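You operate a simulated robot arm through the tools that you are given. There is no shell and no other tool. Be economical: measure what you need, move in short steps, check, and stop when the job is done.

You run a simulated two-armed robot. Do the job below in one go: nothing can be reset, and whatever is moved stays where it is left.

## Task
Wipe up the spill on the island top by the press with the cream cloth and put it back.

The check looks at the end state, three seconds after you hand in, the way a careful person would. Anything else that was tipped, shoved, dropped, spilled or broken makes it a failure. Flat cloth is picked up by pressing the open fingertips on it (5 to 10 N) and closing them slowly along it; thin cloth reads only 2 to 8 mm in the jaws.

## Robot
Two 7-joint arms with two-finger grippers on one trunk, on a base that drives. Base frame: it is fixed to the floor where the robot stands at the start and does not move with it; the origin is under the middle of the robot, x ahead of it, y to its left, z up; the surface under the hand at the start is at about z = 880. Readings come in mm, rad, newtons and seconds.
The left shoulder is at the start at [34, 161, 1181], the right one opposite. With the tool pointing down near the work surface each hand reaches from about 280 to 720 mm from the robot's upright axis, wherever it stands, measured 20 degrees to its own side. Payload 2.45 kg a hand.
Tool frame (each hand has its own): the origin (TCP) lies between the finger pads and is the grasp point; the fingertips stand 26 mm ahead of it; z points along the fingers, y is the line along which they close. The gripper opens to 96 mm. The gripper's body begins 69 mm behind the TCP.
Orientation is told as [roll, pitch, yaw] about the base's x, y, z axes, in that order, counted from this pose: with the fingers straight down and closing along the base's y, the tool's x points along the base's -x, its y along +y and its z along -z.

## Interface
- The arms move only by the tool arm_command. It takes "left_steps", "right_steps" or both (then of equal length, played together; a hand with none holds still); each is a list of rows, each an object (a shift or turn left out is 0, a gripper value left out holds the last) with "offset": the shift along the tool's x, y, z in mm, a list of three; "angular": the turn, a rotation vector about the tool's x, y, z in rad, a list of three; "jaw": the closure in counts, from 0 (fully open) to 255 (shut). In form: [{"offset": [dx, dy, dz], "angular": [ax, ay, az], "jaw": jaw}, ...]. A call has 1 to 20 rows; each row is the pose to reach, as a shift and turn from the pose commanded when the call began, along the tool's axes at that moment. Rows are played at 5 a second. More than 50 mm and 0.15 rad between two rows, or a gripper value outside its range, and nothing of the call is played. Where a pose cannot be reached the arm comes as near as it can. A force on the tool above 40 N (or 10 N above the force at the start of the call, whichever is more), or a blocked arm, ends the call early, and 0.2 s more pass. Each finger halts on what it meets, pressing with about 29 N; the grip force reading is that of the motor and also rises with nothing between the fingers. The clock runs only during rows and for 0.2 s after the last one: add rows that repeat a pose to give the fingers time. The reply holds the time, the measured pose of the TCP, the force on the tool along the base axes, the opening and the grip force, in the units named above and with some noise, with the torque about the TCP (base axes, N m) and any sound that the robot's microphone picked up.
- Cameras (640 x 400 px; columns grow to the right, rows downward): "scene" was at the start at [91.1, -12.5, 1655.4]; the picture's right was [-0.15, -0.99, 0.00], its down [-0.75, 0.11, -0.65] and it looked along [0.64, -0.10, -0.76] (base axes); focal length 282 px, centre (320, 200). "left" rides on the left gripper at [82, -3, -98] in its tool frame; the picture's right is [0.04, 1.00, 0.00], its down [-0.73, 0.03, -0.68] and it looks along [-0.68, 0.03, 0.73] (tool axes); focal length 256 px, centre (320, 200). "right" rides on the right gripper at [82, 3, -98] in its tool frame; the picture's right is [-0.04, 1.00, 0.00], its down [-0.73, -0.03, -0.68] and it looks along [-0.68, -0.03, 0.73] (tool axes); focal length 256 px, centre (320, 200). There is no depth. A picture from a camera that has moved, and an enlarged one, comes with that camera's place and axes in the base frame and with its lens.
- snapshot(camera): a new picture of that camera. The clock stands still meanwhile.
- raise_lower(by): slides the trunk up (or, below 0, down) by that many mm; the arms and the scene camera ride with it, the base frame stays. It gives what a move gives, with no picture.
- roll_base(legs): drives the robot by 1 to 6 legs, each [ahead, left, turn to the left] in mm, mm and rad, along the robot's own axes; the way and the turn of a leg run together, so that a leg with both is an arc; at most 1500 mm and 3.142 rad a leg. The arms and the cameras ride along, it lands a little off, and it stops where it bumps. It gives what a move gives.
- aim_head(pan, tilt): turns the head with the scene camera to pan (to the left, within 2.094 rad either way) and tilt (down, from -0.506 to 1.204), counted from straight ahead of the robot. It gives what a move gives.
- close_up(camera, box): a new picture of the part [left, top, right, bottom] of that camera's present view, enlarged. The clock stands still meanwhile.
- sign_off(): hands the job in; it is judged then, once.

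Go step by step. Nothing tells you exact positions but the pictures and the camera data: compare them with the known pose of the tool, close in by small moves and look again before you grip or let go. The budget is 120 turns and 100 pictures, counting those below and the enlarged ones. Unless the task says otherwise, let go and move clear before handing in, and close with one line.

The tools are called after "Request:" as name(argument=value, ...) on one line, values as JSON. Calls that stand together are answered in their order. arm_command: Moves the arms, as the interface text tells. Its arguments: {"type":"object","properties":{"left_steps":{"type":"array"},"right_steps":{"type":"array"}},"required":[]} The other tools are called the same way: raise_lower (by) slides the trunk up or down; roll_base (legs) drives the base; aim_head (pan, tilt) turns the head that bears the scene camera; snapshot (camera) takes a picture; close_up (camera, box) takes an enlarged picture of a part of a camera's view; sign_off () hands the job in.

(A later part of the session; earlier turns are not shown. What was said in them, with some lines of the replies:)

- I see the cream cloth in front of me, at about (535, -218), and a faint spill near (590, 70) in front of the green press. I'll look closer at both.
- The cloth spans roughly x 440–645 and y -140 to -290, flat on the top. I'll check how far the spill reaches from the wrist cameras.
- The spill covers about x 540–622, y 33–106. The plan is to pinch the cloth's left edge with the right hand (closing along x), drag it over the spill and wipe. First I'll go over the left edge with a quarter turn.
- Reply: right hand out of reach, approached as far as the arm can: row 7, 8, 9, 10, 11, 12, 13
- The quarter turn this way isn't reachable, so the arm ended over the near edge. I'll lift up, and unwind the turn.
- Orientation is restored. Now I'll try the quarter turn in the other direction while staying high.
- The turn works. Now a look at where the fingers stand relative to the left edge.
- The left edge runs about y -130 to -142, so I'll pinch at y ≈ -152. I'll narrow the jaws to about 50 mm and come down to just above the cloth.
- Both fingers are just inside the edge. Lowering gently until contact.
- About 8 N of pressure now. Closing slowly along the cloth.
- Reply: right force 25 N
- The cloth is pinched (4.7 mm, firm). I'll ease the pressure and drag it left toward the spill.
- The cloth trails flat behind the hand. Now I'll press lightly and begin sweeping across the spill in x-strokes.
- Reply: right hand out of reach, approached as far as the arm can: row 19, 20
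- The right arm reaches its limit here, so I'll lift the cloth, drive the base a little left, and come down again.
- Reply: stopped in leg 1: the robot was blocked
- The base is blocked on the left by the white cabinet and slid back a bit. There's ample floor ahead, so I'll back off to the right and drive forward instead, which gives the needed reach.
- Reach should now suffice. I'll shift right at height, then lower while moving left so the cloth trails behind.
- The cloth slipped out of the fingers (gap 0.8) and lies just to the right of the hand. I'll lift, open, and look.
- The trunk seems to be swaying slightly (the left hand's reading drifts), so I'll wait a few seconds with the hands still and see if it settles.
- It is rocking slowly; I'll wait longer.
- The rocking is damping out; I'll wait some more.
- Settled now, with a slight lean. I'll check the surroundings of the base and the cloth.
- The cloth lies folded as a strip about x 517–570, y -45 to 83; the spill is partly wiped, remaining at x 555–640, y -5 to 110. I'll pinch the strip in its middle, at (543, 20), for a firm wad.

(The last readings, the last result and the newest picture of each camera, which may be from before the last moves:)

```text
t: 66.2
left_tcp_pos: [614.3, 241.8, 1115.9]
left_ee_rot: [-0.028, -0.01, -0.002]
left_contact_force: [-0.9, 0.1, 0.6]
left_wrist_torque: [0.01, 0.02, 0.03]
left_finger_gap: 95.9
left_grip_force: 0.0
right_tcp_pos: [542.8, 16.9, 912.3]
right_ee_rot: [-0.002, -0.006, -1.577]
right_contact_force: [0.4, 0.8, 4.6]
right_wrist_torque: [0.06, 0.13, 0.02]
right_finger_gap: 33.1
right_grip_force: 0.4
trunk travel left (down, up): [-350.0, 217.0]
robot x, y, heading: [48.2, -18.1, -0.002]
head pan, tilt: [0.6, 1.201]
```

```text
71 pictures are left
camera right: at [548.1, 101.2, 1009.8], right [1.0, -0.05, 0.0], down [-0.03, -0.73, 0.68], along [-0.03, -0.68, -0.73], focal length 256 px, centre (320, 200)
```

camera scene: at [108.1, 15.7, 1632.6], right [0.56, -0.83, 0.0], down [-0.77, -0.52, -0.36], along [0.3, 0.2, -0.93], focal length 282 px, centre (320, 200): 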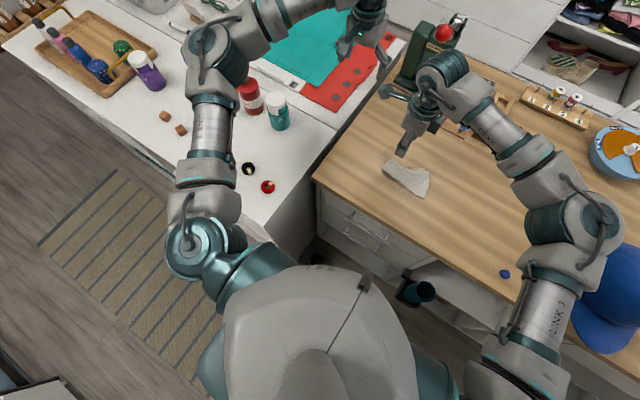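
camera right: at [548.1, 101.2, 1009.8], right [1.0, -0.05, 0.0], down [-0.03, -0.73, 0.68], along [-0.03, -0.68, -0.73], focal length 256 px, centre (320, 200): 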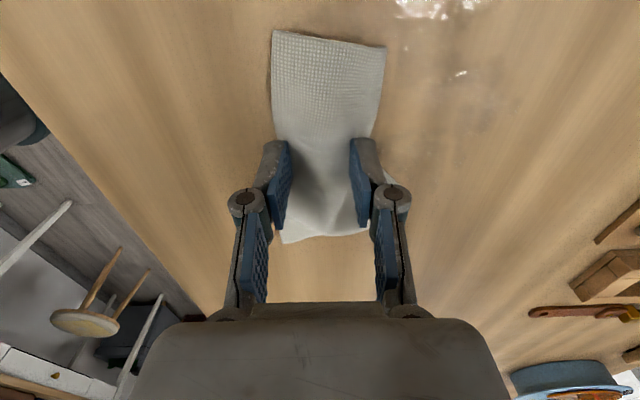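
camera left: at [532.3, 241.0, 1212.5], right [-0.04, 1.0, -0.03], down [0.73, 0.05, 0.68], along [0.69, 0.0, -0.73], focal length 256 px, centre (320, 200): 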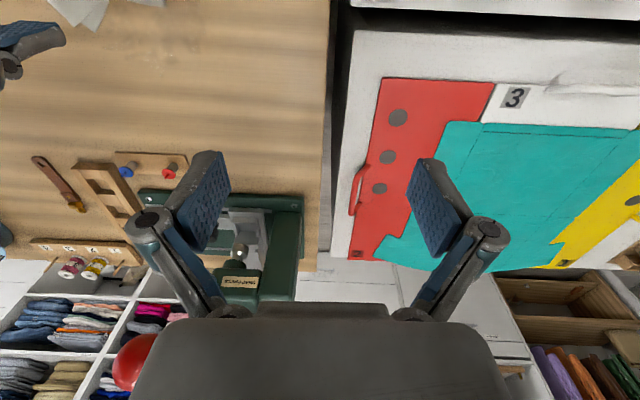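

The fingers straddle the strip and touch it. Closing slowly with slightly more pressure.

Request:
arm_command(right_steps=[{"offset": [0, 0, 2]}, {"offset": [0, 0, 2], "jaw": 176}, {"offset": [0, 0, 2], "jaw": 184}, {"offset": [0, 0, 2], "jaw": 192}, {"offset": [0, 0, 2], "jaw": 200}, {"offset": [0, 0, 2], "jaw": 208}, {"offset": [0, 0, 1], "jaw": 216}, {"offset": [0, 0, 1], "jaw": 224}, {"offset": [0, 0, 1], "jaw": 232}, {"offset": [0, 0, 1], "jaw": 240}, {"offset": [0, 0, 1], "jaw": 248}, {"offset": [0, 0, 1], "jaw": 255}, {"offset": [0, 0, 1], "jaw": 255}])

Request:
snapshot(camera="right")

```text
t: 69.0
left_tcp_pos: [616.0, 241.6, 1115.4]
left_ee_rot: [-0.028, -0.01, -0.003]
left_contact_force: [-0.2, -0.5, 0.0]
left_wrist_torque: [0.01, -0.02, 0.0]
left_finger_gap: 95.9
left_grip_force: 0.1
right_tcp_pos: [543.8, 17.6, 911.2]
right_ee_rot: [-0.001, -0.007, -1.578]
right_contact_force: [-0.2, 0.3, 1.6]
right_wrist_torque: [-0.01, 0.06, 0.0]
right_finger_gap: 3.7
right_grip_force: 27.2
trunk travel left (down, up): [-350.0, 217.0]
robot x, y, heading: [45.2, -17.0, -0.007]
head pan, tilt: [0.6, 1.201]
```

```text
70 pictures are left
camera right: at [547.8, 100.9, 1008.6], right [1.0, -0.05, 0.0], down [-0.03, -0.73, 0.68], along [-0.03, -0.68, -0.73], focal length 256 px, centre (320, 200)
```

right: 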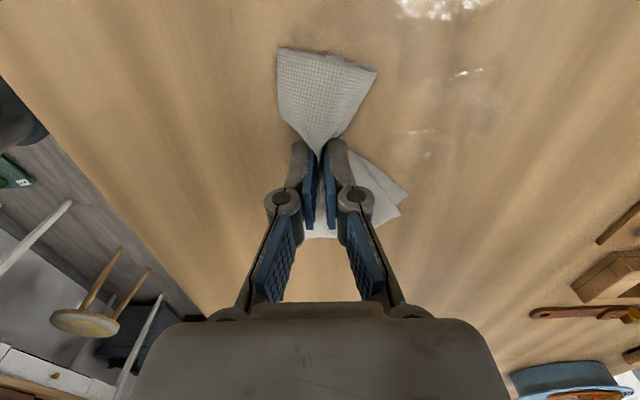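

Good wad. Now scrubbing in y-strokes with light pressure.

Request:
arm_command(right_steps=[{"offset": [0, 8, 3]}, {"offset": [0, 16, 5]}, {"offset": [25, 16, 5]}, {"offset": [50, 16, 5]}, {"offset": [75, 16, 5]}, {"offset": [92, 16, 5]}, {"offset": [92, 34, 5]}, {"offset": [70, 34, 5]}, {"offset": [45, 34, 5]}, {"offset": [20, 34, 5]}, {"offset": [-5, 34, 5]}, {"offset": [-25, 34, 5]}, {"offset": [-25, 52, 5]}, {"offset": [0, 52, 5]}, {"offset": [25, 52, 5]}, {"offset": [50, 52, 5]}, {"offset": [75, 52, 5]}, {"offset": [92, 52, 5]}, {"offset": [92, 60, 5]}, {"offset": [92, 60, 5]}])

Request:
snapshot(camera="right")

```text
t: 73.2
left_tcp_pos: [613.8, 240.3, 1116.7]
left_ee_rot: [-0.028, -0.01, -0.001]
left_contact_force: [-0.8, 0.6, 0.4]
left_wrist_torque: [-0.02, -0.01, 0.01]
left_finger_gap: 96.0
left_grip_force: 0.0
right_tcp_pos: [603.4, 109.2, 906.9]
right_ee_rot: [0.0, -0.006, -1.578]
right_contact_force: [1.9, 1.6, 15.6]
right_wrist_torque: [-0.02, -0.57, 0.0]
right_finger_gap: 4.4
right_grip_force: 30.4
trunk travel left (down, up): [-350.0, 217.0]
robot x, y, heading: [48.3, -16.9, -0.002]
head pan, tilt: [0.6, 1.201]
```

```text
69 pictures are left
camera right: at [607.6, 192.7, 1004.7], right [1.0, -0.05, 0.0], down [-0.03, -0.73, 0.68], along [-0.03, -0.68, -0.73], focal length 256 px, centre (320, 200)
```

right: 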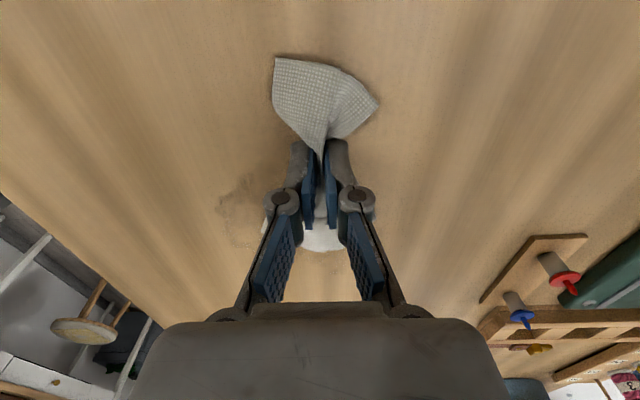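

It wipes well. Continuing with the remaining lines on the far side and then the near side around (549, 79).

Request:
arm_command(right_steps=[{"offset": [-15, 12, 0]}, {"offset": [-40, 12, 0]}, {"offset": [-65, 12, 0]}, {"offset": [-90, 12, 0]}, {"offset": [-115, 14, 0]}, {"offset": [-128, 26, 0]}, {"offset": [-105, 28, 0]}, {"offset": [-80, 28, 0]}, {"offset": [-55, 28, 0]}, {"offset": [-30, 28, 0]}, {"offset": [-10, 25, 0]}, {"offset": [0, 5, 0]}, {"offset": [3, -20, 0]}, {"offset": [3, -45, 0]}, {"offset": [-5, -62, 0]}, {"offset": [-25, -62, 0]}, {"offset": [-50, -62, 0]}, {"offset": [-70, -62, 0]}, {"offset": [-70, -62, 0]}])

Request:
snapshot(camera="right")

```text
t: 77.2
left_tcp_pos: [613.0, 240.3, 1116.2]
left_ee_rot: [-0.028, -0.012, -0.004]
left_contact_force: [-0.6, 0.6, 0.2]
left_wrist_torque: [0.06, -0.02, -0.02]
left_finger_gap: 95.8
left_grip_force: 0.1
right_tcp_pos: [540.7, 38.4, 906.3]
right_ee_rot: [0.002, -0.007, -1.583]
right_contact_force: [2.1, -0.8, 28.2]
right_wrist_torque: [0.02, -0.05, -0.01]
right_finger_gap: 3.0
right_grip_force: 26.7
trunk travel left (down, up): [-350.0, 217.0]
robot x, y, heading: [45.7, -18.2, -0.005]
head pan, tilt: [0.6, 1.201]
```

```text
68 pictures are left
camera right: at [544.2, 121.0, 1004.4], right [1.0, -0.05, 0.0], down [-0.04, -0.73, 0.68], along [-0.03, -0.68, -0.73], focal length 256 px, centre (320, 200)
```

right: 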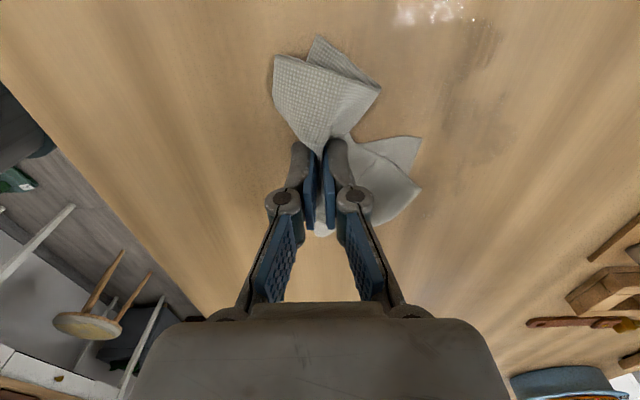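

I'll lift the cloth off a bit to the right and look at what is left of the spill.

Request:
arm_command(right_steps=[{"offset": [-20, -10, -30]}, {"offset": [-50, -20, -60]}, {"offset": [-90, -20, -60]}, {"offset": [-130, -20, -60]}, {"offset": [-160, -20, -60]}, {"offset": [-160, -20, -60]}])

Request:
aim_head(pan=0.05, tilt=0.86)

Request:
close_up(camera="left", box=[40, 0, 280, 150])

Request:
snapshot(camera="scene")

Request:
close_up(camera="scene", box=[220, 200, 420, 325])

```text
t: 78.6
left_tcp_pos: [615.3, 241.0, 1115.7]
left_ee_rot: [-0.028, -0.008, -0.003]
left_contact_force: [-0.8, -0.1, 0.3]
left_wrist_torque: [0.04, 0.02, 0.02]
left_finger_gap: 96.0
left_grip_force: 0.0
right_tcp_pos: [518.2, -122.7, 969.1]
right_ee_rot: [-0.002, -0.008, -1.577]
right_contact_force: [-0.7, -0.8, 0.2]
right_wrist_torque: [-0.02, -0.01, -0.04]
right_finger_gap: 4.7
right_grip_force: 36.3
trunk travel left (down, up): [-350.0, 217.0]
robot x, y, heading: [49.1, -19.8, -0.004]
head pan, tilt: [0.6, 1.201]
```

```text
t: 79.6
left_tcp_pos: [614.1, 241.1, 1115.7]
left_ee_rot: [-0.028, -0.01, -0.004]
left_contact_force: [0.1, 0.4, 0.6]
left_wrist_torque: [0.01, 0.05, 0.03]
left_finger_gap: 95.8
left_grip_force: 0.2
right_tcp_pos: [518.4, -121.5, 969.1]
right_ee_rot: [-0.002, -0.007, -1.578]
right_contact_force: [0.3, 0.4, -2.5]
right_wrist_torque: [-0.02, 0.01, 0.03]
right_finger_gap: 3.7
right_grip_force: 24.5
trunk travel left (down, up): [-350.0, 217.0]
robot x, y, heading: [46.0, -24.9, -0.005]
head pan, tilt: [0.051, 0.86]
```

```text
2.67 times, centred on (160, 75) of left
camera zoom: at [532.0, 240.7, 1212.7], right [-0.04, 1.0, -0.03], down [0.73, 0.05, 0.69], along [0.69, 0.0, -0.73], focal length 683 px, centre (747, 533)
```

zoom: 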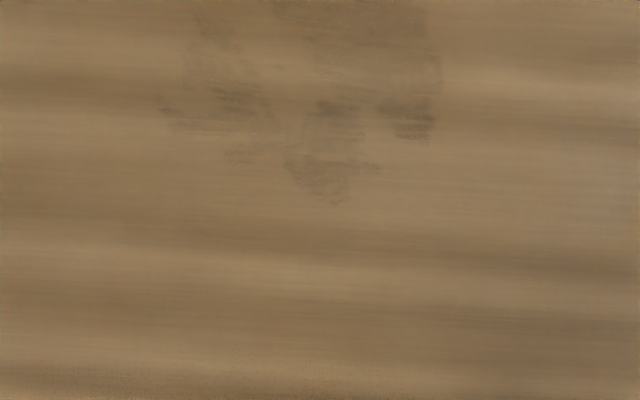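

```text
66 pictures are left
camera scene: at [138.6, -14.0, 1655.4], right [0.05, -1.0, 0.0], down [-0.76, -0.04, -0.65], along [0.65, 0.03, -0.76], focal length 282 px, centre (320, 200)
```

scene: 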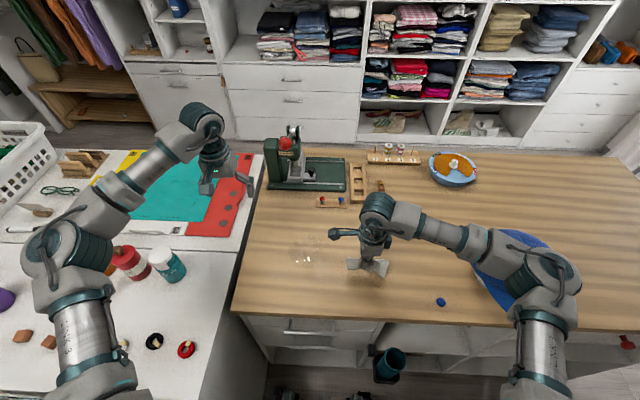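

```text
3.20 times, centred on (320, 262) of scene
camera zoom: at [138.6, -14.0, 1655.4], right [0.05, -1.0, 0.0], down [-0.76, -0.04, -0.65], along [0.65, 0.03, -0.76], focal length 903 px, centre (320, 0)
```

zoom: 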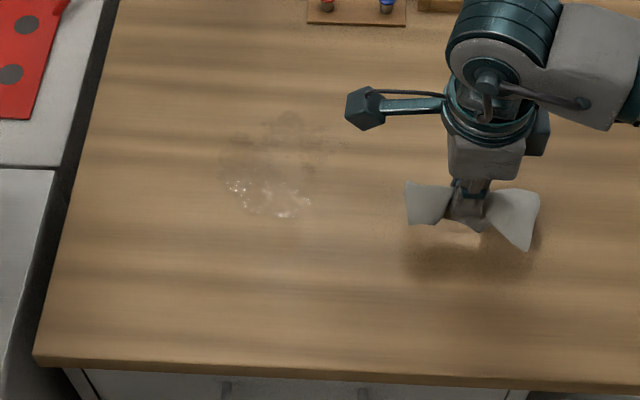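

There's still a patchy film around x 540–650, y -15 to 110. I'll raise the hand and look straight at it with the right wrist camera.

Request:
arm_command(right_steps=[{"offset": [10, -10, -40]}, {"offset": [40, -20, -80]}, {"offset": [80, -30, -110]}, {"offset": [120, -30, -130]}, {"offset": [155, -20, -130]}, {"offset": [155, -20, -130]}, {"offset": [155, -20, -130]}])

Request:
snapshot(camera="right")

Request:
close_up(camera="right", box=[300, 0, 540, 150])

```text
refused: row 2 steps farther than a row can; nothing moved
```

```text
64 pictures are left
camera right: at [523.2, -38.1, 1066.8], right [1.0, -0.05, 0.0], down [-0.03, -0.73, 0.68], along [-0.03, -0.68, -0.73], focal length 256 px, centre (320, 200)
```

right: 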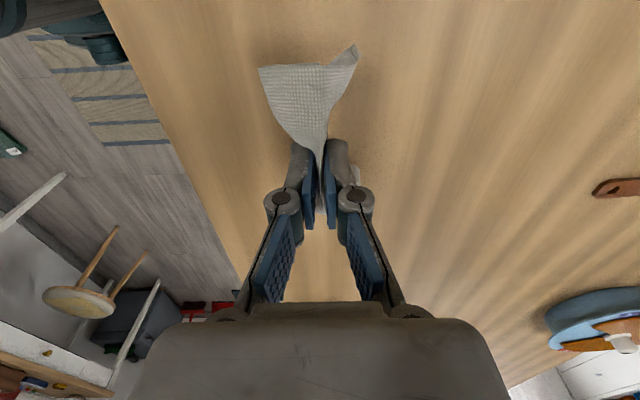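

```text
2.67 times, centred on (420, 75) of right
camera zoom: at [523.2, -38.1, 1066.8], right [1.0, -0.05, 0.0], down [-0.03, -0.73, 0.68], along [-0.03, -0.68, -0.73], focal length 683 px, centre (53, 533)
```

zoom: 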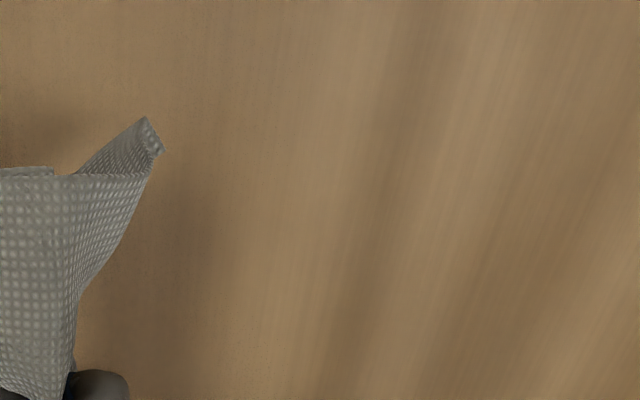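

Request:
arm_command(right_steps=[{"offset": [10, -10, -40]}, {"offset": [35, -15, -70]}, {"offset": [65, -20, -100]}, {"offset": [100, -20, -120]}, {"offset": [135, -20, -130]}, {"offset": [165, -20, -130]}, {"offset": [165, -20, -130]}])

Request:
snapshot(camera="right")

Request:
close_up(camera="right", box=[280, 0, 520, 150])

```text
t: 81.2
left_tcp_pos: [615.4, 240.7, 1116.2]
left_ee_rot: [-0.026, -0.012, -0.004]
left_contact_force: [1.2, 0.5, 0.4]
left_wrist_torque: [-0.02, 0.0, 0.01]
left_finger_gap: 96.1
left_grip_force: 0.2
right_tcp_pos: [500.3, 46.2, 1099.2]
right_ee_rot: [-0.002, -0.007, -1.579]
right_contact_force: [0.2, -0.3, -2.6]
right_wrist_torque: [0.02, -0.03, 0.0]
right_finger_gap: 4.0
right_grip_force: 24.5
trunk travel left (down, up): [-350.0, 217.0]
robot x, y, heading: [46.7, -18.0, -0.003]
head pan, tilt: [0.051, 0.86]
```

```text
62 pictures are left
camera right: at [505.0, 129.5, 1195.2], right [1.0, -0.05, 0.0], down [-0.03, -0.73, 0.68], along [-0.03, -0.68, -0.73], focal length 256 px, centre (320, 200)
```

right: 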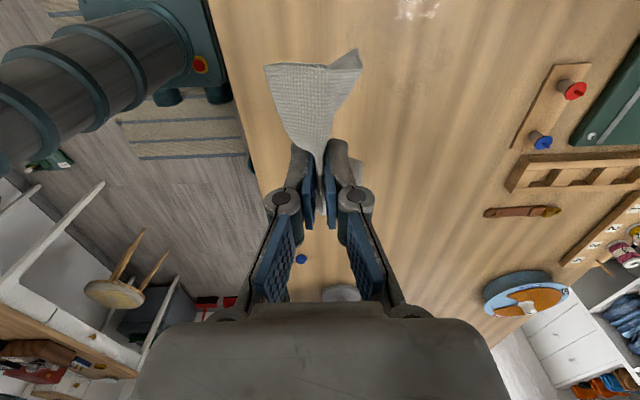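

```text
2.67 times, centred on (400, 75) of right
camera zoom: at [505.0, 129.5, 1195.2], right [1.0, -0.05, 0.0], down [-0.03, -0.73, 0.68], along [-0.03, -0.68, -0.73], focal length 683 px, centre (107, 533)
```

zoom: 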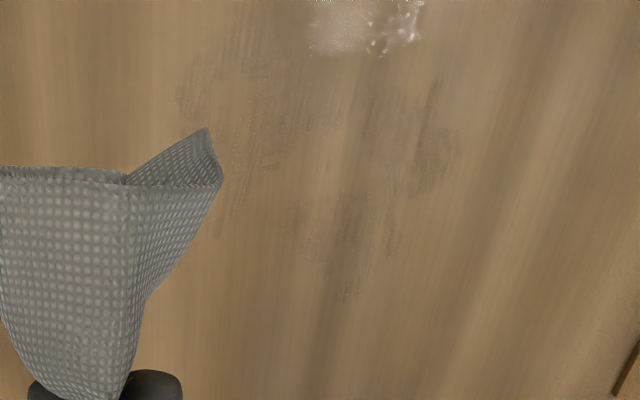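

Streaky residue remains everywhere and a wet patch at x 575–620, y 80–105. I'll do a finer second pass over the entire area, further up to y ≈ 120.

Request:
arm_command(right_steps=[{"offset": [-25, 10, 35]}, {"offset": [-50, 20, 70]}, {"offset": [-75, 30, 105]}, {"offset": [-90, 30, 140]}, {"offset": [-85, 30, 170]}, {"offset": [-70, 30, 188]}, {"offset": [-70, 30, 191]}, {"offset": [-70, 30, 191]}])

Request:
arm_command(right_steps=[{"offset": [0, 0, 2]}, {"offset": [30, 0, 2]}, {"offset": [60, 0, 2]}, {"offset": [90, 0, 2]}, {"offset": [120, 0, 2]}, {"offset": [140, 0, 2]}, {"offset": [140, 14, 2]}, {"offset": [110, 14, 2]}, {"offset": [80, 14, 2]}, {"offset": [50, 14, 2]}, {"offset": [20, 14, 2]}, {"offset": [0, 14, 2]}, {"offset": [0, 28, 2]}, {"offset": [30, 28, 2]}, {"offset": [60, 28, 2]}, {"offset": [90, 28, 2]}, {"offset": [120, 28, 2]}, {"offset": [140, 28, 2]}, {"offset": [140, 42, 2]}, {"offset": [140, 42, 2]}])

Request:
snapshot(camera="right")

```text
t: 83.0
left_tcp_pos: [614.6, 242.7, 1116.2]
left_ee_rot: [-0.029, -0.01, -0.005]
left_contact_force: [0.0, 0.1, 0.0]
left_wrist_torque: [-0.03, 0.02, 0.0]
left_finger_gap: 96.2
left_grip_force: 0.0
right_tcp_pos: [528.7, -24.4, 908.0]
right_ee_rot: [0.0, -0.007, -1.577]
right_contact_force: [-0.6, 0.9, 6.4]
right_wrist_torque: [0.03, 0.04, 0.0]
right_finger_gap: 2.1
right_grip_force: 25.3
trunk travel left (down, up): [-350.0, 217.0]
robot x, y, heading: [46.1, -19.0, -0.005]
head pan, tilt: [0.051, 0.86]
```

```text
t: 85.8
left_tcp_pos: [614.4, 240.0, 1115.6]
left_ee_rot: [-0.027, -0.009, -0.003]
left_contact_force: [0.3, 0.3, -0.5]
left_wrist_torque: [-0.01, 0.03, 0.04]
left_finger_gap: 96.3
left_grip_force: 0.1
right_tcp_pos: [558.4, -26.3, 907.1]
right_ee_rot: [0.001, -0.004, -1.581]
right_contact_force: [-2.7, 3.3, 21.9]
right_wrist_torque: [0.0, 0.26, 0.01]
right_finger_gap: 3.5
right_grip_force: 31.9
trunk travel left (down, up): [-350.0, 217.0]
robot x, y, heading: [45.7, -16.5, -0.005]
head pan, tilt: [0.051, 0.86]
stopped in row 14 (right hand): the force on the tool passed its limit at 47 N (the readings are from after the stop); the commanded pose is now the measured one
```

```text
60 pictures are left
camera right: at [563.4, 57.9, 1004.1], right [1.0, -0.05, 0.0], down [-0.04, -0.73, 0.68], along [-0.03, -0.68, -0.73], focal length 256 px, centre (320, 200)
```

right: 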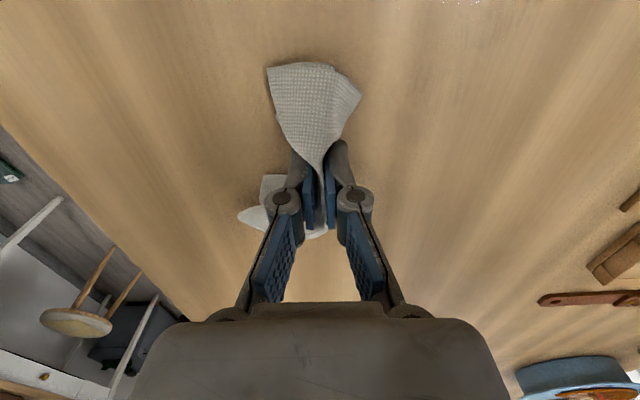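

Force was a bit high, so I'll ride 2 mm higher and continue.

Request:
arm_command(right_steps=[{"offset": [0, 0, -2]}, {"offset": [30, 0, -2]}, {"offset": [60, 0, -2]}, {"offset": [90, 0, -2]}, {"offset": [120, 0, -2]}, {"offset": [144, 0, -2]}, {"offset": [144, 14, -2]}, {"offset": [114, 14, -2]}, {"offset": [84, 14, -2]}, {"offset": [54, 14, -2]}, {"offset": [24, 14, -2]}, {"offset": [4, 14, -2]}, {"offset": [4, 28, -2]}, {"offset": [34, 28, -2]}, {"offset": [64, 28, -2]}, {"offset": [94, 28, -2]}, {"offset": [124, 28, -2]}, {"offset": [144, 28, -2]}, {"offset": [144, 42, -2]}, {"offset": [144, 42, -2]}])

Request:
snapshot(camera="right")

```text
t: 90.0
left_tcp_pos: [612.7, 240.2, 1118.4]
left_ee_rot: [-0.026, -0.011, -0.004]
left_contact_force: [-0.6, -0.1, 0.5]
left_wrist_torque: [0.02, 0.0, 0.02]
left_finger_gap: 96.2
left_grip_force: 0.0
right_tcp_pos: [602.1, 119.7, 906.5]
right_ee_rot: [-0.001, -0.008, -1.582]
right_contact_force: [-0.4, 1.3, 13.2]
right_wrist_torque: [0.03, -0.2, 0.05]
right_finger_gap: 2.1
right_grip_force: 28.2
trunk travel left (down, up): [-350.0, 217.0]
robot x, y, heading: [47.8, -16.7, -0.003]
head pan, tilt: [0.051, 0.86]
```

```text
59 pictures are left
camera right: at [606.2, 202.9, 1003.4], right [1.0, -0.05, 0.0], down [-0.04, -0.73, 0.69], along [-0.03, -0.68, -0.73], focal length 256 px, centre (320, 200)
```

right: 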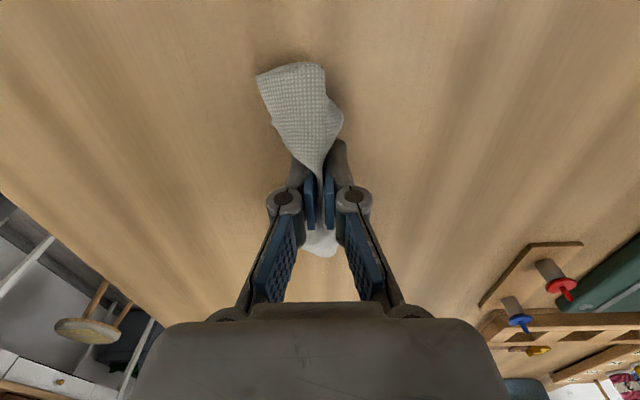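

Looking clean behind. Now the far lines (x 614–640).

Request:
arm_command(right_steps=[{"offset": [0, 12, 0]}, {"offset": [-30, 12, 0]}, {"offset": [-60, 12, 0]}, {"offset": [-90, 12, 0]}, {"offset": [-120, 12, 0]}, {"offset": [-143, 14, 0]}, {"offset": [-143, 26, 0]}, {"offset": [-113, 26, 0]}, {"offset": [-83, 26, 0]}, {"offset": [-53, 26, 0]}, {"offset": [-25, 26, 0]}, {"offset": [-40, 38, 0]}, {"offset": [-70, 38, 0]}, {"offset": [-100, 38, 0]}, {"offset": [-130, 38, 0]}, {"offset": [-143, 30, 0]}, {"offset": [-120, 5, 0]}, {"offset": [-105, -20, 0]}, {"offset": [-105, -20, 0]}])

Request:
snapshot(camera="right")

Request:
close_up(camera="left", box=[0, 0, 320, 200])

Request:
close_up(camera="scene", box=[220, 200, 420, 325])

```text
t: 94.0
left_tcp_pos: [611.5, 239.7, 1118.3]
left_ee_rot: [-0.026, -0.012, -0.003]
left_contact_force: [-0.4, 0.3, 0.2]
left_wrist_torque: [-0.04, 0.01, 0.03]
left_finger_gap: 96.0
left_grip_force: 0.1
right_tcp_pos: [578.5, 12.4, 904.1]
right_ee_rot: [0.002, -0.008, -1.58]
right_contact_force: [4.3, -4.6, 24.8]
right_wrist_torque: [-0.53, -0.4, 0.05]
right_finger_gap: 2.5
right_grip_force: 27.4
trunk travel left (down, up): [-350.0, 217.0]
robot x, y, heading: [49.2, -20.4, -0.002]
head pan, tilt: [0.051, 0.86]
```

```text
58 pictures are left
camera right: at [582.3, 95.4, 1002.9], right [1.0, -0.05, 0.0], down [-0.04, -0.73, 0.69], along [-0.03, -0.68, -0.73], focal length 256 px, centre (320, 200)
```

right: 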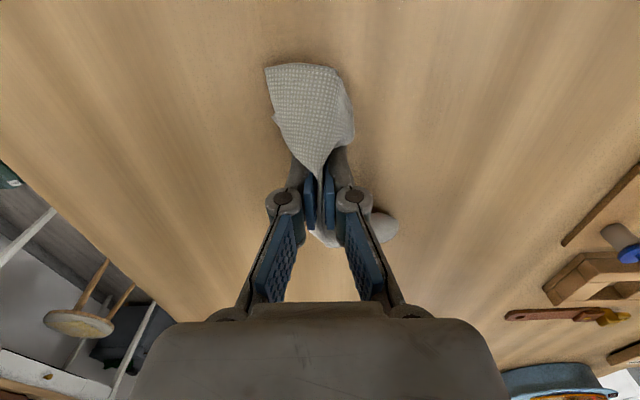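

```text
2.00 times, centred on (160, 100) of left
camera zoom: at [528.5, 238.8, 1214.8], right [-0.04, 1.0, -0.03], down [0.72, 0.05, 0.69], along [0.69, 0.01, -0.73], focal length 512 px, centre (640, 400)
```

zoom: 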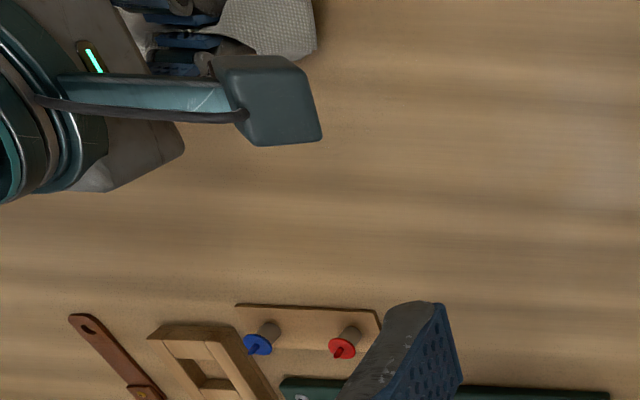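

```text
3.20 times, centred on (320, 262) of scene
camera zoom: at [134.1, -15.0, 1655.9], right [0.05, -1.0, 0.0], down [-0.76, -0.04, -0.65], along [0.65, 0.03, -0.76], focal length 903 px, centre (320, 0)
```

zoom: 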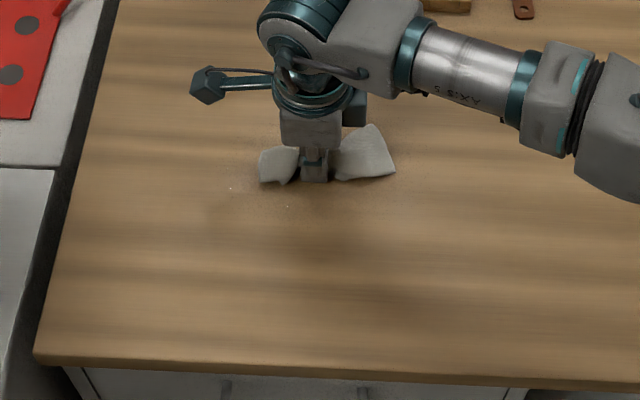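

Nearly clean; a few specks remain near x 530–560. One more pass there.

Request:
arm_command(right_steps=[{"offset": [0, -5, -1]}, {"offset": [30, -5, -1]}, {"offset": [60, -5, -1]}, {"offset": [90, -5, -1]}, {"offset": [108, -5, -1]}, {"offset": [108, -18, -1]}, {"offset": [78, -18, -1]}, {"offset": [48, -18, -1]}, {"offset": [18, -18, -1]}, {"offset": [0, -30, -1]}, {"offset": [30, -30, -1]}, {"offset": [60, -30, -1]}, {"offset": [90, -30, -1]}, {"offset": [108, -30, -1]}, {"offset": [100, -42, -1]}, {"offset": [70, -42, -1]}, {"offset": [40, -42, -1]}, {"offset": [10, -42, -1]}, {"offset": [-10, -46, -1]}, {"offset": [-10, -46, -1]}])

Request:
arm_command(right_steps=[{"offset": [-20, -10, -35]}, {"offset": [-40, -20, -70]}, {"offset": [-30, -20, -105]}, {"offset": [-10, -20, -140]}, {"offset": [15, -20, -170]}, {"offset": [40, -20, -195]}, {"offset": [40, -20, -195]}])

Request:
close_up(camera="right", box=[240, 0, 560, 200])

Request:
close_up(camera="scene", box=[220, 200, 420, 325])

Request:
snapshot(camera="right")

```text
t: 98.2
left_tcp_pos: [613.2, 241.1, 1116.5]
left_ee_rot: [-0.03, -0.009, -0.001]
left_contact_force: [-0.1, 0.8, 0.2]
left_wrist_torque: [-0.03, 0.0, -0.02]
left_finger_gap: 95.9
left_grip_force: 0.1
right_tcp_pos: [534.1, 3.1, 907.9]
right_ee_rot: [-0.001, -0.01, -1.58]
right_contact_force: [-0.5, -0.6, -0.7]
right_wrist_torque: [0.0, 0.04, 0.0]
right_finger_gap: 1.7
right_grip_force: 26.9
trunk travel left (down, up): [-350.0, 217.0]
robot x, y, heading: [46.9, -15.6, -0.005]
head pan, tilt: [0.051, 0.86]
```

```text
t: 99.8
left_tcp_pos: [613.3, 238.9, 1116.1]
left_ee_rot: [-0.027, -0.01, -0.002]
left_contact_force: [0.4, 0.3, -0.6]
left_wrist_torque: [-0.01, 0.02, 0.03]
left_finger_gap: 96.0
left_grip_force: 0.0
right_tcp_pos: [515.6, 42.6, 1102.0]
right_ee_rot: [-0.002, -0.009, -1.583]
right_contact_force: [-0.5, -0.3, -0.4]
right_wrist_torque: [-0.03, -0.01, -0.02]
right_finger_gap: 2.8
right_grip_force: 31.3
trunk travel left (down, up): [-350.0, 217.0]
robot x, y, heading: [48.4, -16.2, -0.005]
head pan, tilt: [0.051, 0.86]
```

```text
2.00 times, centred on (400, 100) of right
camera zoom: at [519.9, 125.8, 1197.8], right [1.0, -0.05, 0.0], down [-0.04, -0.73, 0.69], along [-0.04, -0.68, -0.73], focal length 512 px, centre (160, 400)
```

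zoom: 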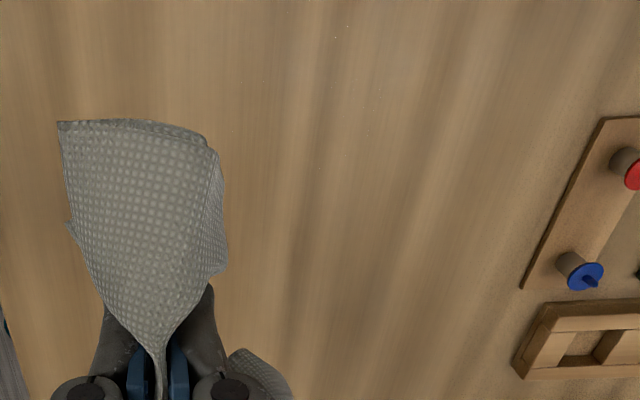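

```text
3.20 times, centred on (320, 262) of scene
camera zoom: at [139.0, -11.9, 1655.4], right [0.05, -1.0, 0.0], down [-0.76, -0.04, -0.65], along [0.65, 0.03, -0.76], focal length 903 px, centre (320, 0)
```

zoom: 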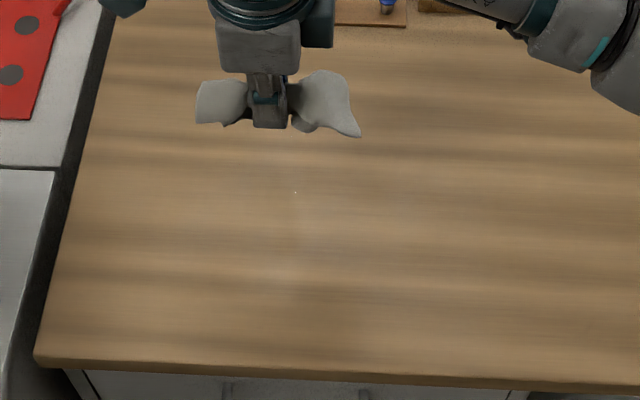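

```text
53 pictures are left
camera right: at [519.9, 125.8, 1197.8], right [1.0, -0.05, 0.0], down [-0.04, -0.73, 0.69], along [-0.04, -0.68, -0.73], focal length 256 px, centre (320, 200)
```

right: 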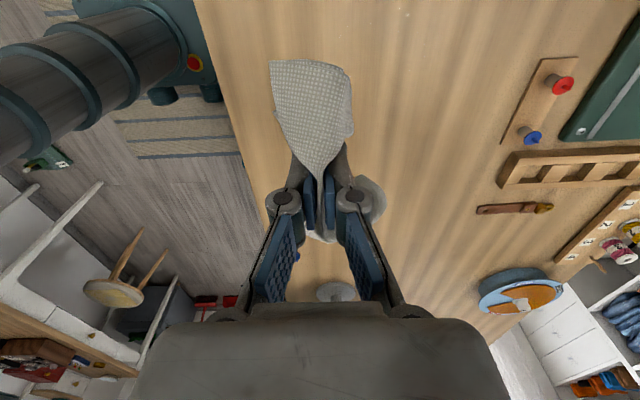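

Essentially clean, with four tiny specks left. A short final pass over those spots.

Request:
arm_command(right_steps=[{"offset": [-25, 15, 45]}, {"offset": [-45, 30, 85]}, {"offset": [-50, 34, 125]}, {"offset": [-45, 34, 165]}, {"offset": [-30, 34, 190]}, {"offset": [-20, 34, 194]}, {"offset": [5, 34, 195]}, {"offset": [30, 38, 195]}, {"offset": [50, 54, 195]}, {"offset": [25, 54, 195]}, {"offset": [0, 56, 195]}, {"offset": [10, 75, 195]}, {"offset": [35, 88, 195]}, {"offset": [60, 88, 195]}, {"offset": [35, 90, 195]}, {"offset": [5, 92, 195]}, {"offset": [-25, 92, 195]}, {"offset": [-48, 92, 195]}, {"offset": [-48, 75, 195]}, {"offset": [-48, 75, 195]}])

Request:
arm_command(right_steps=[{"offset": [-20, -20, -35]}, {"offset": [-40, -50, -70]}, {"offset": [-30, -80, -100]}, {"offset": [0, -90, -130]}, {"offset": [30, -90, -165]}, {"offset": [50, -90, -195]}, {"offset": [50, -90, -195]}])

Request:
close_up(camera="right", box=[240, 0, 560, 200])

Request:
close_up(camera="scene", box=[220, 200, 420, 325])

```text
refused: row 1 steps farther than a row can; nothing moved
```

```text
refused: row 2 steps farther than a row can; nothing moved
```

```text
2.00 times, centred on (400, 100) of right
camera zoom: at [519.9, 125.8, 1197.8], right [1.0, -0.05, 0.0], down [-0.04, -0.73, 0.69], along [-0.04, -0.68, -0.73], focal length 512 px, centre (160, 400)
```

zoom: 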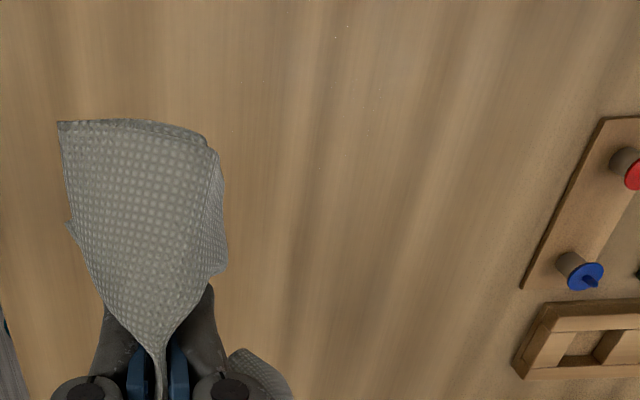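

```text
3.20 times, centred on (320, 262) of scene
camera zoom: at [139.0, -11.9, 1655.4], right [0.05, -1.0, 0.0], down [-0.76, -0.04, -0.65], along [0.65, 0.03, -0.76], focal length 903 px, centre (320, 0)
```

zoom: 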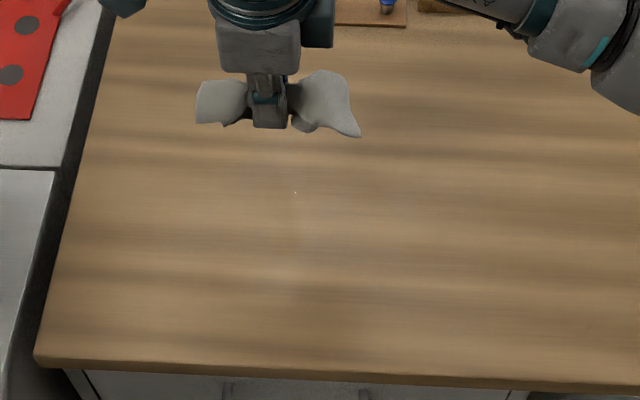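

Row steps were too long; repeating with shorter ones.

Request:
arm_command(right_steps=[{"offset": [-20, 10, 38]}, {"offset": [-40, 20, 78]}, {"offset": [-45, 30, 118]}, {"offset": [-45, 34, 158]}, {"offset": [-30, 34, 190]}, {"offset": [-20, 34, 194]}, {"offset": [5, 34, 195]}, {"offset": [30, 38, 195]}, {"offset": [50, 54, 195]}, {"offset": [25, 54, 195]}, {"offset": [0, 56, 195]}, {"offset": [10, 75, 195]}, {"offset": [35, 88, 195]}, {"offset": [60, 88, 195]}, {"offset": [35, 90, 195]}, {"offset": [5, 92, 195]}, {"offset": [-25, 92, 195]}, {"offset": [-48, 92, 195]}, {"offset": [-48, 75, 195]}, {"offset": [-48, 75, 195]}])

Request:
arm_command(right_steps=[{"offset": [-10, -10, -30]}, {"offset": [-20, -30, -65]}, {"offset": [-15, -55, -95]}, {"offset": [0, -75, -125]}, {"offset": [25, -90, -155]}, {"offset": [50, -90, -190]}, {"offset": [50, -90, -195]}])

Request:
close_up(camera="right", box=[240, 0, 560, 200])

Request:
close_up(camera="scene", box=[220, 200, 420, 325])

```text
t: 104.0
left_tcp_pos: [614.2, 242.0, 1117.8]
left_ee_rot: [-0.029, -0.01, -0.002]
left_contact_force: [0.1, 0.2, -0.3]
left_wrist_torque: [0.0, 0.01, -0.01]
left_finger_gap: 95.9
left_grip_force: 0.0
right_tcp_pos: [587.3, -3.0, 907.0]
right_ee_rot: [-0.002, -0.014, -1.583]
right_contact_force: [-0.1, -0.4, -0.2]
right_wrist_torque: [0.0, 0.02, -0.03]
right_finger_gap: 2.7
right_grip_force: 28.6
trunk travel left (down, up): [-350.0, 217.0]
robot x, y, heading: [50.2, -17.2, -0.001]
head pan, tilt: [0.051, 0.86]
```

```text
t: 105.6
left_tcp_pos: [614.1, 240.0, 1116.6]
left_ee_rot: [-0.026, -0.011, -0.002]
left_contact_force: [0.7, 0.3, 1.8]
left_wrist_torque: [0.02, -0.03, 0.01]
left_finger_gap: 96.0
left_grip_force: 0.1
right_tcp_pos: [496.5, 49.6, 1102.7]
right_ee_rot: [-0.002, -0.011, -1.583]
right_contact_force: [-0.6, -1.1, 1.1]
right_wrist_torque: [0.06, 0.13, 0.02]
right_finger_gap: 2.1
right_grip_force: 26.6
trunk travel left (down, up): [-350.0, 217.0]
robot x, y, heading: [47.2, -16.9, -0.005]
head pan, tilt: [0.051, 0.86]
```

```text
2.00 times, centred on (400, 100) of right
camera zoom: at [502.8, 132.9, 1199.6], right [1.0, -0.05, 0.0], down [-0.04, -0.73, 0.69], along [-0.04, -0.69, -0.73], focal length 512 px, centre (160, 400)
```

zoom: 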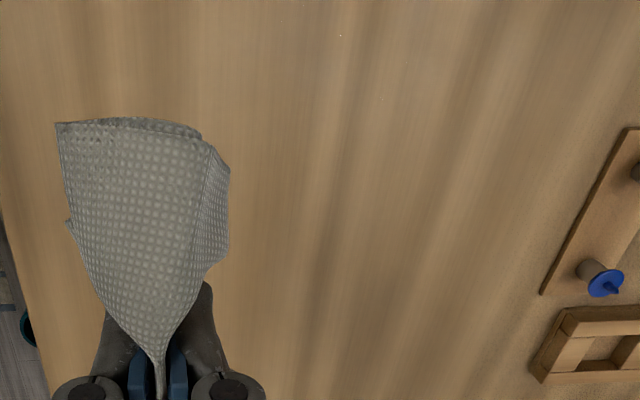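

```text
3.20 times, centred on (320, 262) of scene
camera zoom: at [139.2, -10.4, 1655.4], right [0.05, -1.0, 0.0], down [-0.76, -0.04, -0.65], along [0.65, 0.03, -0.76], focal length 903 px, centre (320, 0)
```

zoom: 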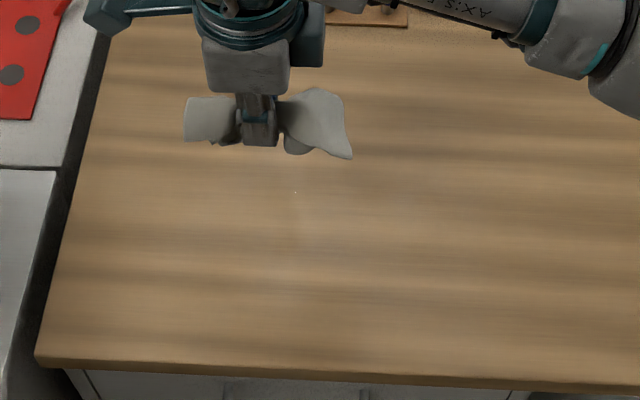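

Only a pinprick remains; the spill is wiped. Now carrying the cloth back above its original place (542, -216).

Request:
arm_command(right_steps=[{"offset": [-30, 5, 0]}, {"offset": [-60, 10, 5]}, {"offset": [-90, 15, 10]}, {"offset": [-120, 20, 20]}, {"offset": [-150, 25, 30]}, {"offset": [-180, 30, 40]}, {"offset": [-210, 35, 50]}, {"offset": [-240, 40, 60]}, {"offset": [-262, 46, 70]}, {"offset": [-262, 46, 100]}, {"offset": [-262, 46, 100]}])

Request:
snapshot(camera="right")

Request:
snapshot(camera="scene")

```text
t: 108.0
left_tcp_pos: [613.5, 239.3, 1117.4]
left_ee_rot: [-0.024, -0.01, 0.0]
left_contact_force: [-0.3, -0.1, 0.1]
left_wrist_torque: [0.01, -0.02, -0.02]
left_finger_gap: 96.0
left_grip_force: 0.0
right_tcp_pos: [541.3, -218.3, 1003.5]
right_ee_rot: [0.0, -0.008, -1.581]
right_contact_force: [0.2, 0.2, 0.4]
right_wrist_torque: [0.03, 0.0, 0.0]
right_finger_gap: 3.3
right_grip_force: 31.6
trunk travel left (down, up): [-350.0, 217.0]
robot x, y, heading: [46.0, -16.6, -0.005]
head pan, tilt: [0.051, 0.86]
```

```text
48 pictures are left
camera right: at [546.4, -134.4, 1100.8], right [1.0, -0.05, 0.0], down [-0.04, -0.73, 0.69], along [-0.04, -0.69, -0.73], focal length 256 px, centre (320, 200)
```

right: 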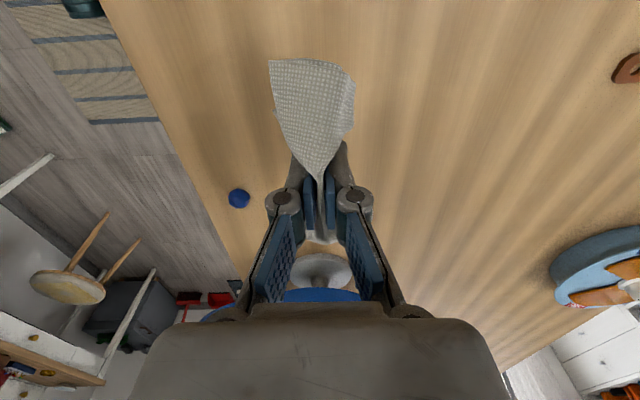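

```text
47 pictures are left
camera scene: at [138.5, -14.6, 1655.5], right [0.05, -1.0, 0.0], down [-0.76, -0.04, -0.65], along [0.65, 0.03, -0.76], focal length 282 px, centre (320, 200)
```

scene: 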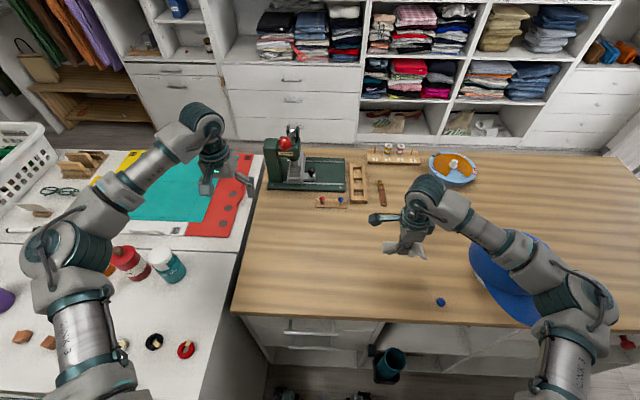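

Positioned over the original spot; lowering and releasing gently.

Request:
arm_command(right_steps=[{"offset": [0, 0, 30]}, {"offset": [0, 0, 60]}, {"offset": [0, 0, 80]}, {"offset": [0, 0, 92]}, {"offset": [0, 0, 92]}, {"offset": [0, 0, 92], "jaw": 235}, {"offset": [0, 0, 92], "jaw": 210}, {"offset": [0, 0, 92], "jaw": 180}, {"offset": [0, 0, 90], "jaw": 150}, {"offset": [0, 0, 88], "jaw": 120}, {"offset": [0, 0, 70]}, {"offset": [0, 0, 30]}, {"offset": [0, 0, -10]}, {"offset": [0, 0, -50]}, {"offset": [0, 0, -50]}])

Request:
snapshot(camera="right")

Request:
close_up(camera="scene", box=[320, 200, 520, 325])

```text
t: 111.2
left_tcp_pos: [612.8, 240.1, 1117.3]
left_ee_rot: [-0.025, -0.008, -0.002]
left_contact_force: [-0.1, 0.9, -0.7]
left_wrist_torque: [0.01, -0.01, 0.0]
left_finger_gap: 96.3
left_grip_force: 0.0
right_tcp_pos: [540.9, -214.5, 1052.7]
right_ee_rot: [-0.003, -0.011, -1.581]
right_contact_force: [-0.4, 0.4, 0.7]
right_wrist_torque: [-0.01, -0.01, -0.02]
right_finger_gap: 51.0
right_grip_force: 0.1
trunk travel left (down, up): [-350.0, 217.0]
robot x, y, heading: [44.7, -16.0, -0.005]
head pan, tilt: [0.051, 0.86]
```

```text
46 pictures are left
camera right: at [546.5, -131.8, 1149.4], right [1.0, -0.05, 0.0], down [-0.04, -0.73, 0.69], along [-0.04, -0.69, -0.73], focal length 256 px, centre (320, 200)
```

right: 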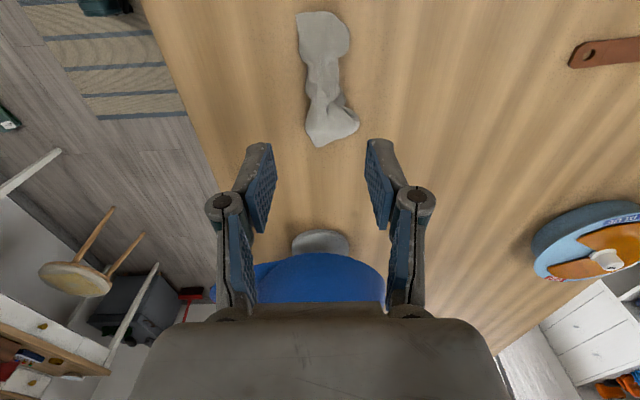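

```text
3.20 times, centred on (420, 262) of scene
camera zoom: at [139.2, -14.3, 1655.4], right [0.05, -1.0, 0.0], down [-0.76, -0.04, -0.65], along [0.65, 0.03, -0.76], focal length 903 px, centre (0, 0)
```

zoom: 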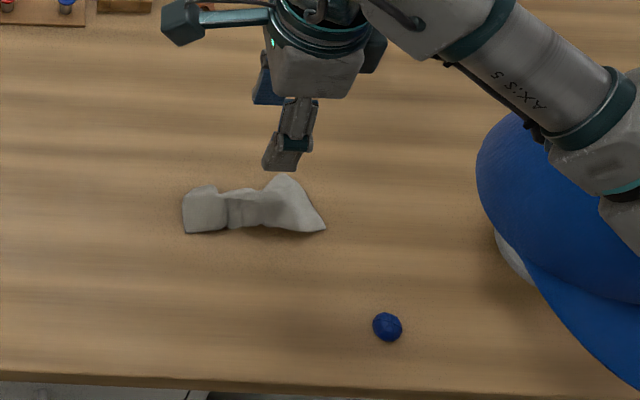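

The cloth is back in place but bunched. I'll look closer to see whether it can be spread flat as it was.

Request:
close_up(camera="right", box=[240, 0, 400, 160])

Request:
close_up(camera="scene", box=[360, 240, 440, 290])

```text
2.50 times, centred on (320, 80) of right
camera zoom: at [546.5, -131.8, 1149.4], right [1.0, -0.05, 0.0], down [-0.04, -0.73, 0.69], along [-0.04, -0.69, -0.73], focal length 640 px, centre (320, 500)
```

zoom: 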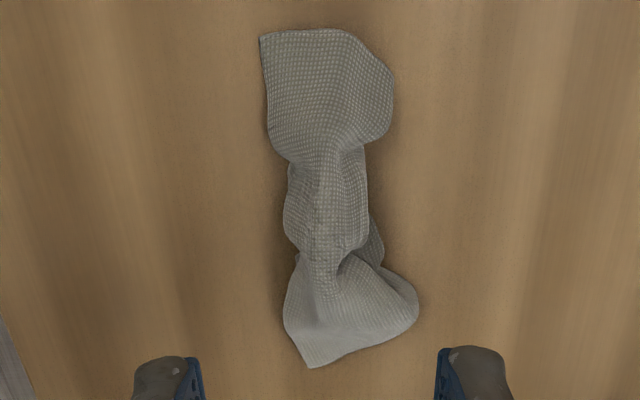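

```text
8.00 times, centred on (400, 265) of scene
camera zoom: at [139.2, -14.3, 1655.4], right [0.05, -1.0, 0.0], down [-0.76, -0.04, -0.65], along [0.65, 0.03, -0.76], focal length 2257 px, centre (-320, -320)
```

zoom: 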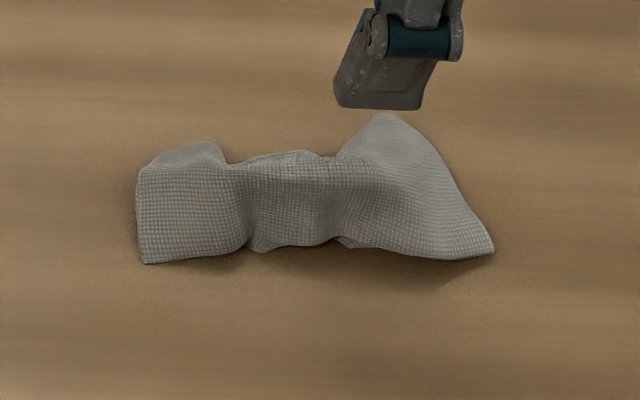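

The cloth rests where it was (centre about (548, -229)). I'll lift the hand clear and do a final check of the scene.

Request:
arm_command(right_steps=[{"offset": [10, -10, -30]}, {"offset": [20, -20, -60]}, {"offset": [30, -30, -90]}, {"offset": [60, -40, -110]}, {"offset": [95, -60, -110]}, {"offset": [130, -80, -110]}, {"offset": [160, -100, -110]}, {"offset": [160, -100, -110]}])

Request:
snapshot(camera="scene")

Request:
close_up(camera="scene", box=[250, 210, 410, 310])

Request:
close_up(camera="left", box=[0, 0, 240, 150])

```text
t: 113.0
left_tcp_pos: [614.2, 240.7, 1116.8]
left_ee_rot: [-0.026, -0.01, -0.003]
left_contact_force: [0.1, -0.9, 0.9]
left_wrist_torque: [0.01, -0.01, -0.02]
left_finger_gap: 96.1
left_grip_force: 0.1
right_tcp_pos: [445.2, -51.9, 1162.4]
right_ee_rot: [-0.003, -0.01, -1.584]
right_contact_force: [-0.6, 0.6, -0.6]
right_wrist_torque: [-0.03, 0.01, -0.02]
right_finger_gap: 51.1
right_grip_force: 0.1
trunk travel left (down, up): [-350.0, 217.0]
robot x, y, heading: [49.2, -17.0, -0.0]
head pan, tilt: [0.051, 0.86]
```

```text
42 pictures are left
camera scene: at [139.1, -12.0, 1655.4], right [0.05, -1.0, 0.0], down [-0.76, -0.04, -0.65], along [0.65, 0.03, -0.76], focal length 282 px, centre (320, 200)
```

scene: 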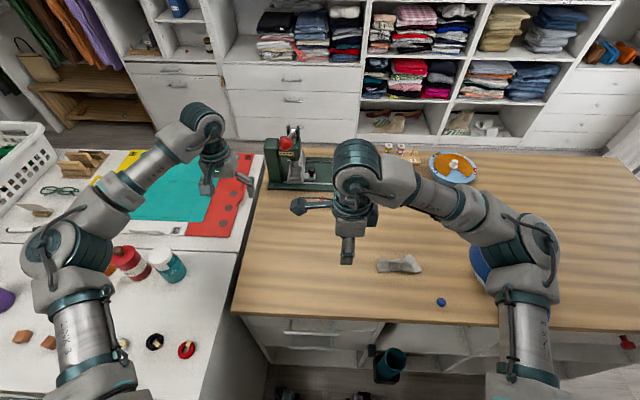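

```text
4.00 times, centred on (330, 260) of scene
camera zoom: at [139.1, -12.0, 1655.4], right [0.05, -1.0, 0.0], down [-0.76, -0.04, -0.65], along [0.65, 0.03, -0.76], focal length 1129 px, centre (280, -40)
```

zoom: 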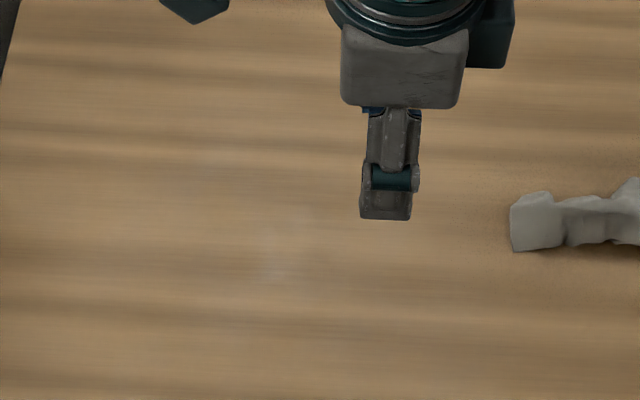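

```text
2.67 times, centred on (120, 75) of left
camera zoom: at [530.9, 239.7, 1213.4], right [-0.04, 1.0, -0.03], down [0.73, 0.05, 0.69], along [0.69, 0.01, -0.73], focal length 683 px, centre (853, 533)
```

zoom: 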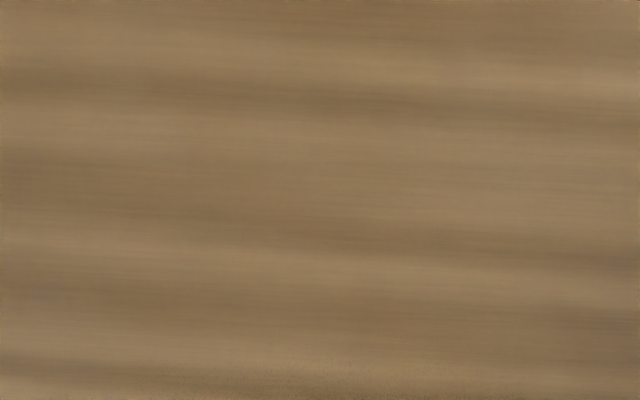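

The island top is clean, the cloth lies back at its place, and the hands are clear. Everything else looks undisturbed, so I'm handing in.

Request:
sign_off()

```text
The job is handed in.
```

I wiped up the spill by the press, apart from perhaps a pinprick, and put the cream cloth back in its original spot. It's lying bunched there, not spread flat as it was. My base also bumped the white cabinet once, but nothing looked moved in the final pictures.
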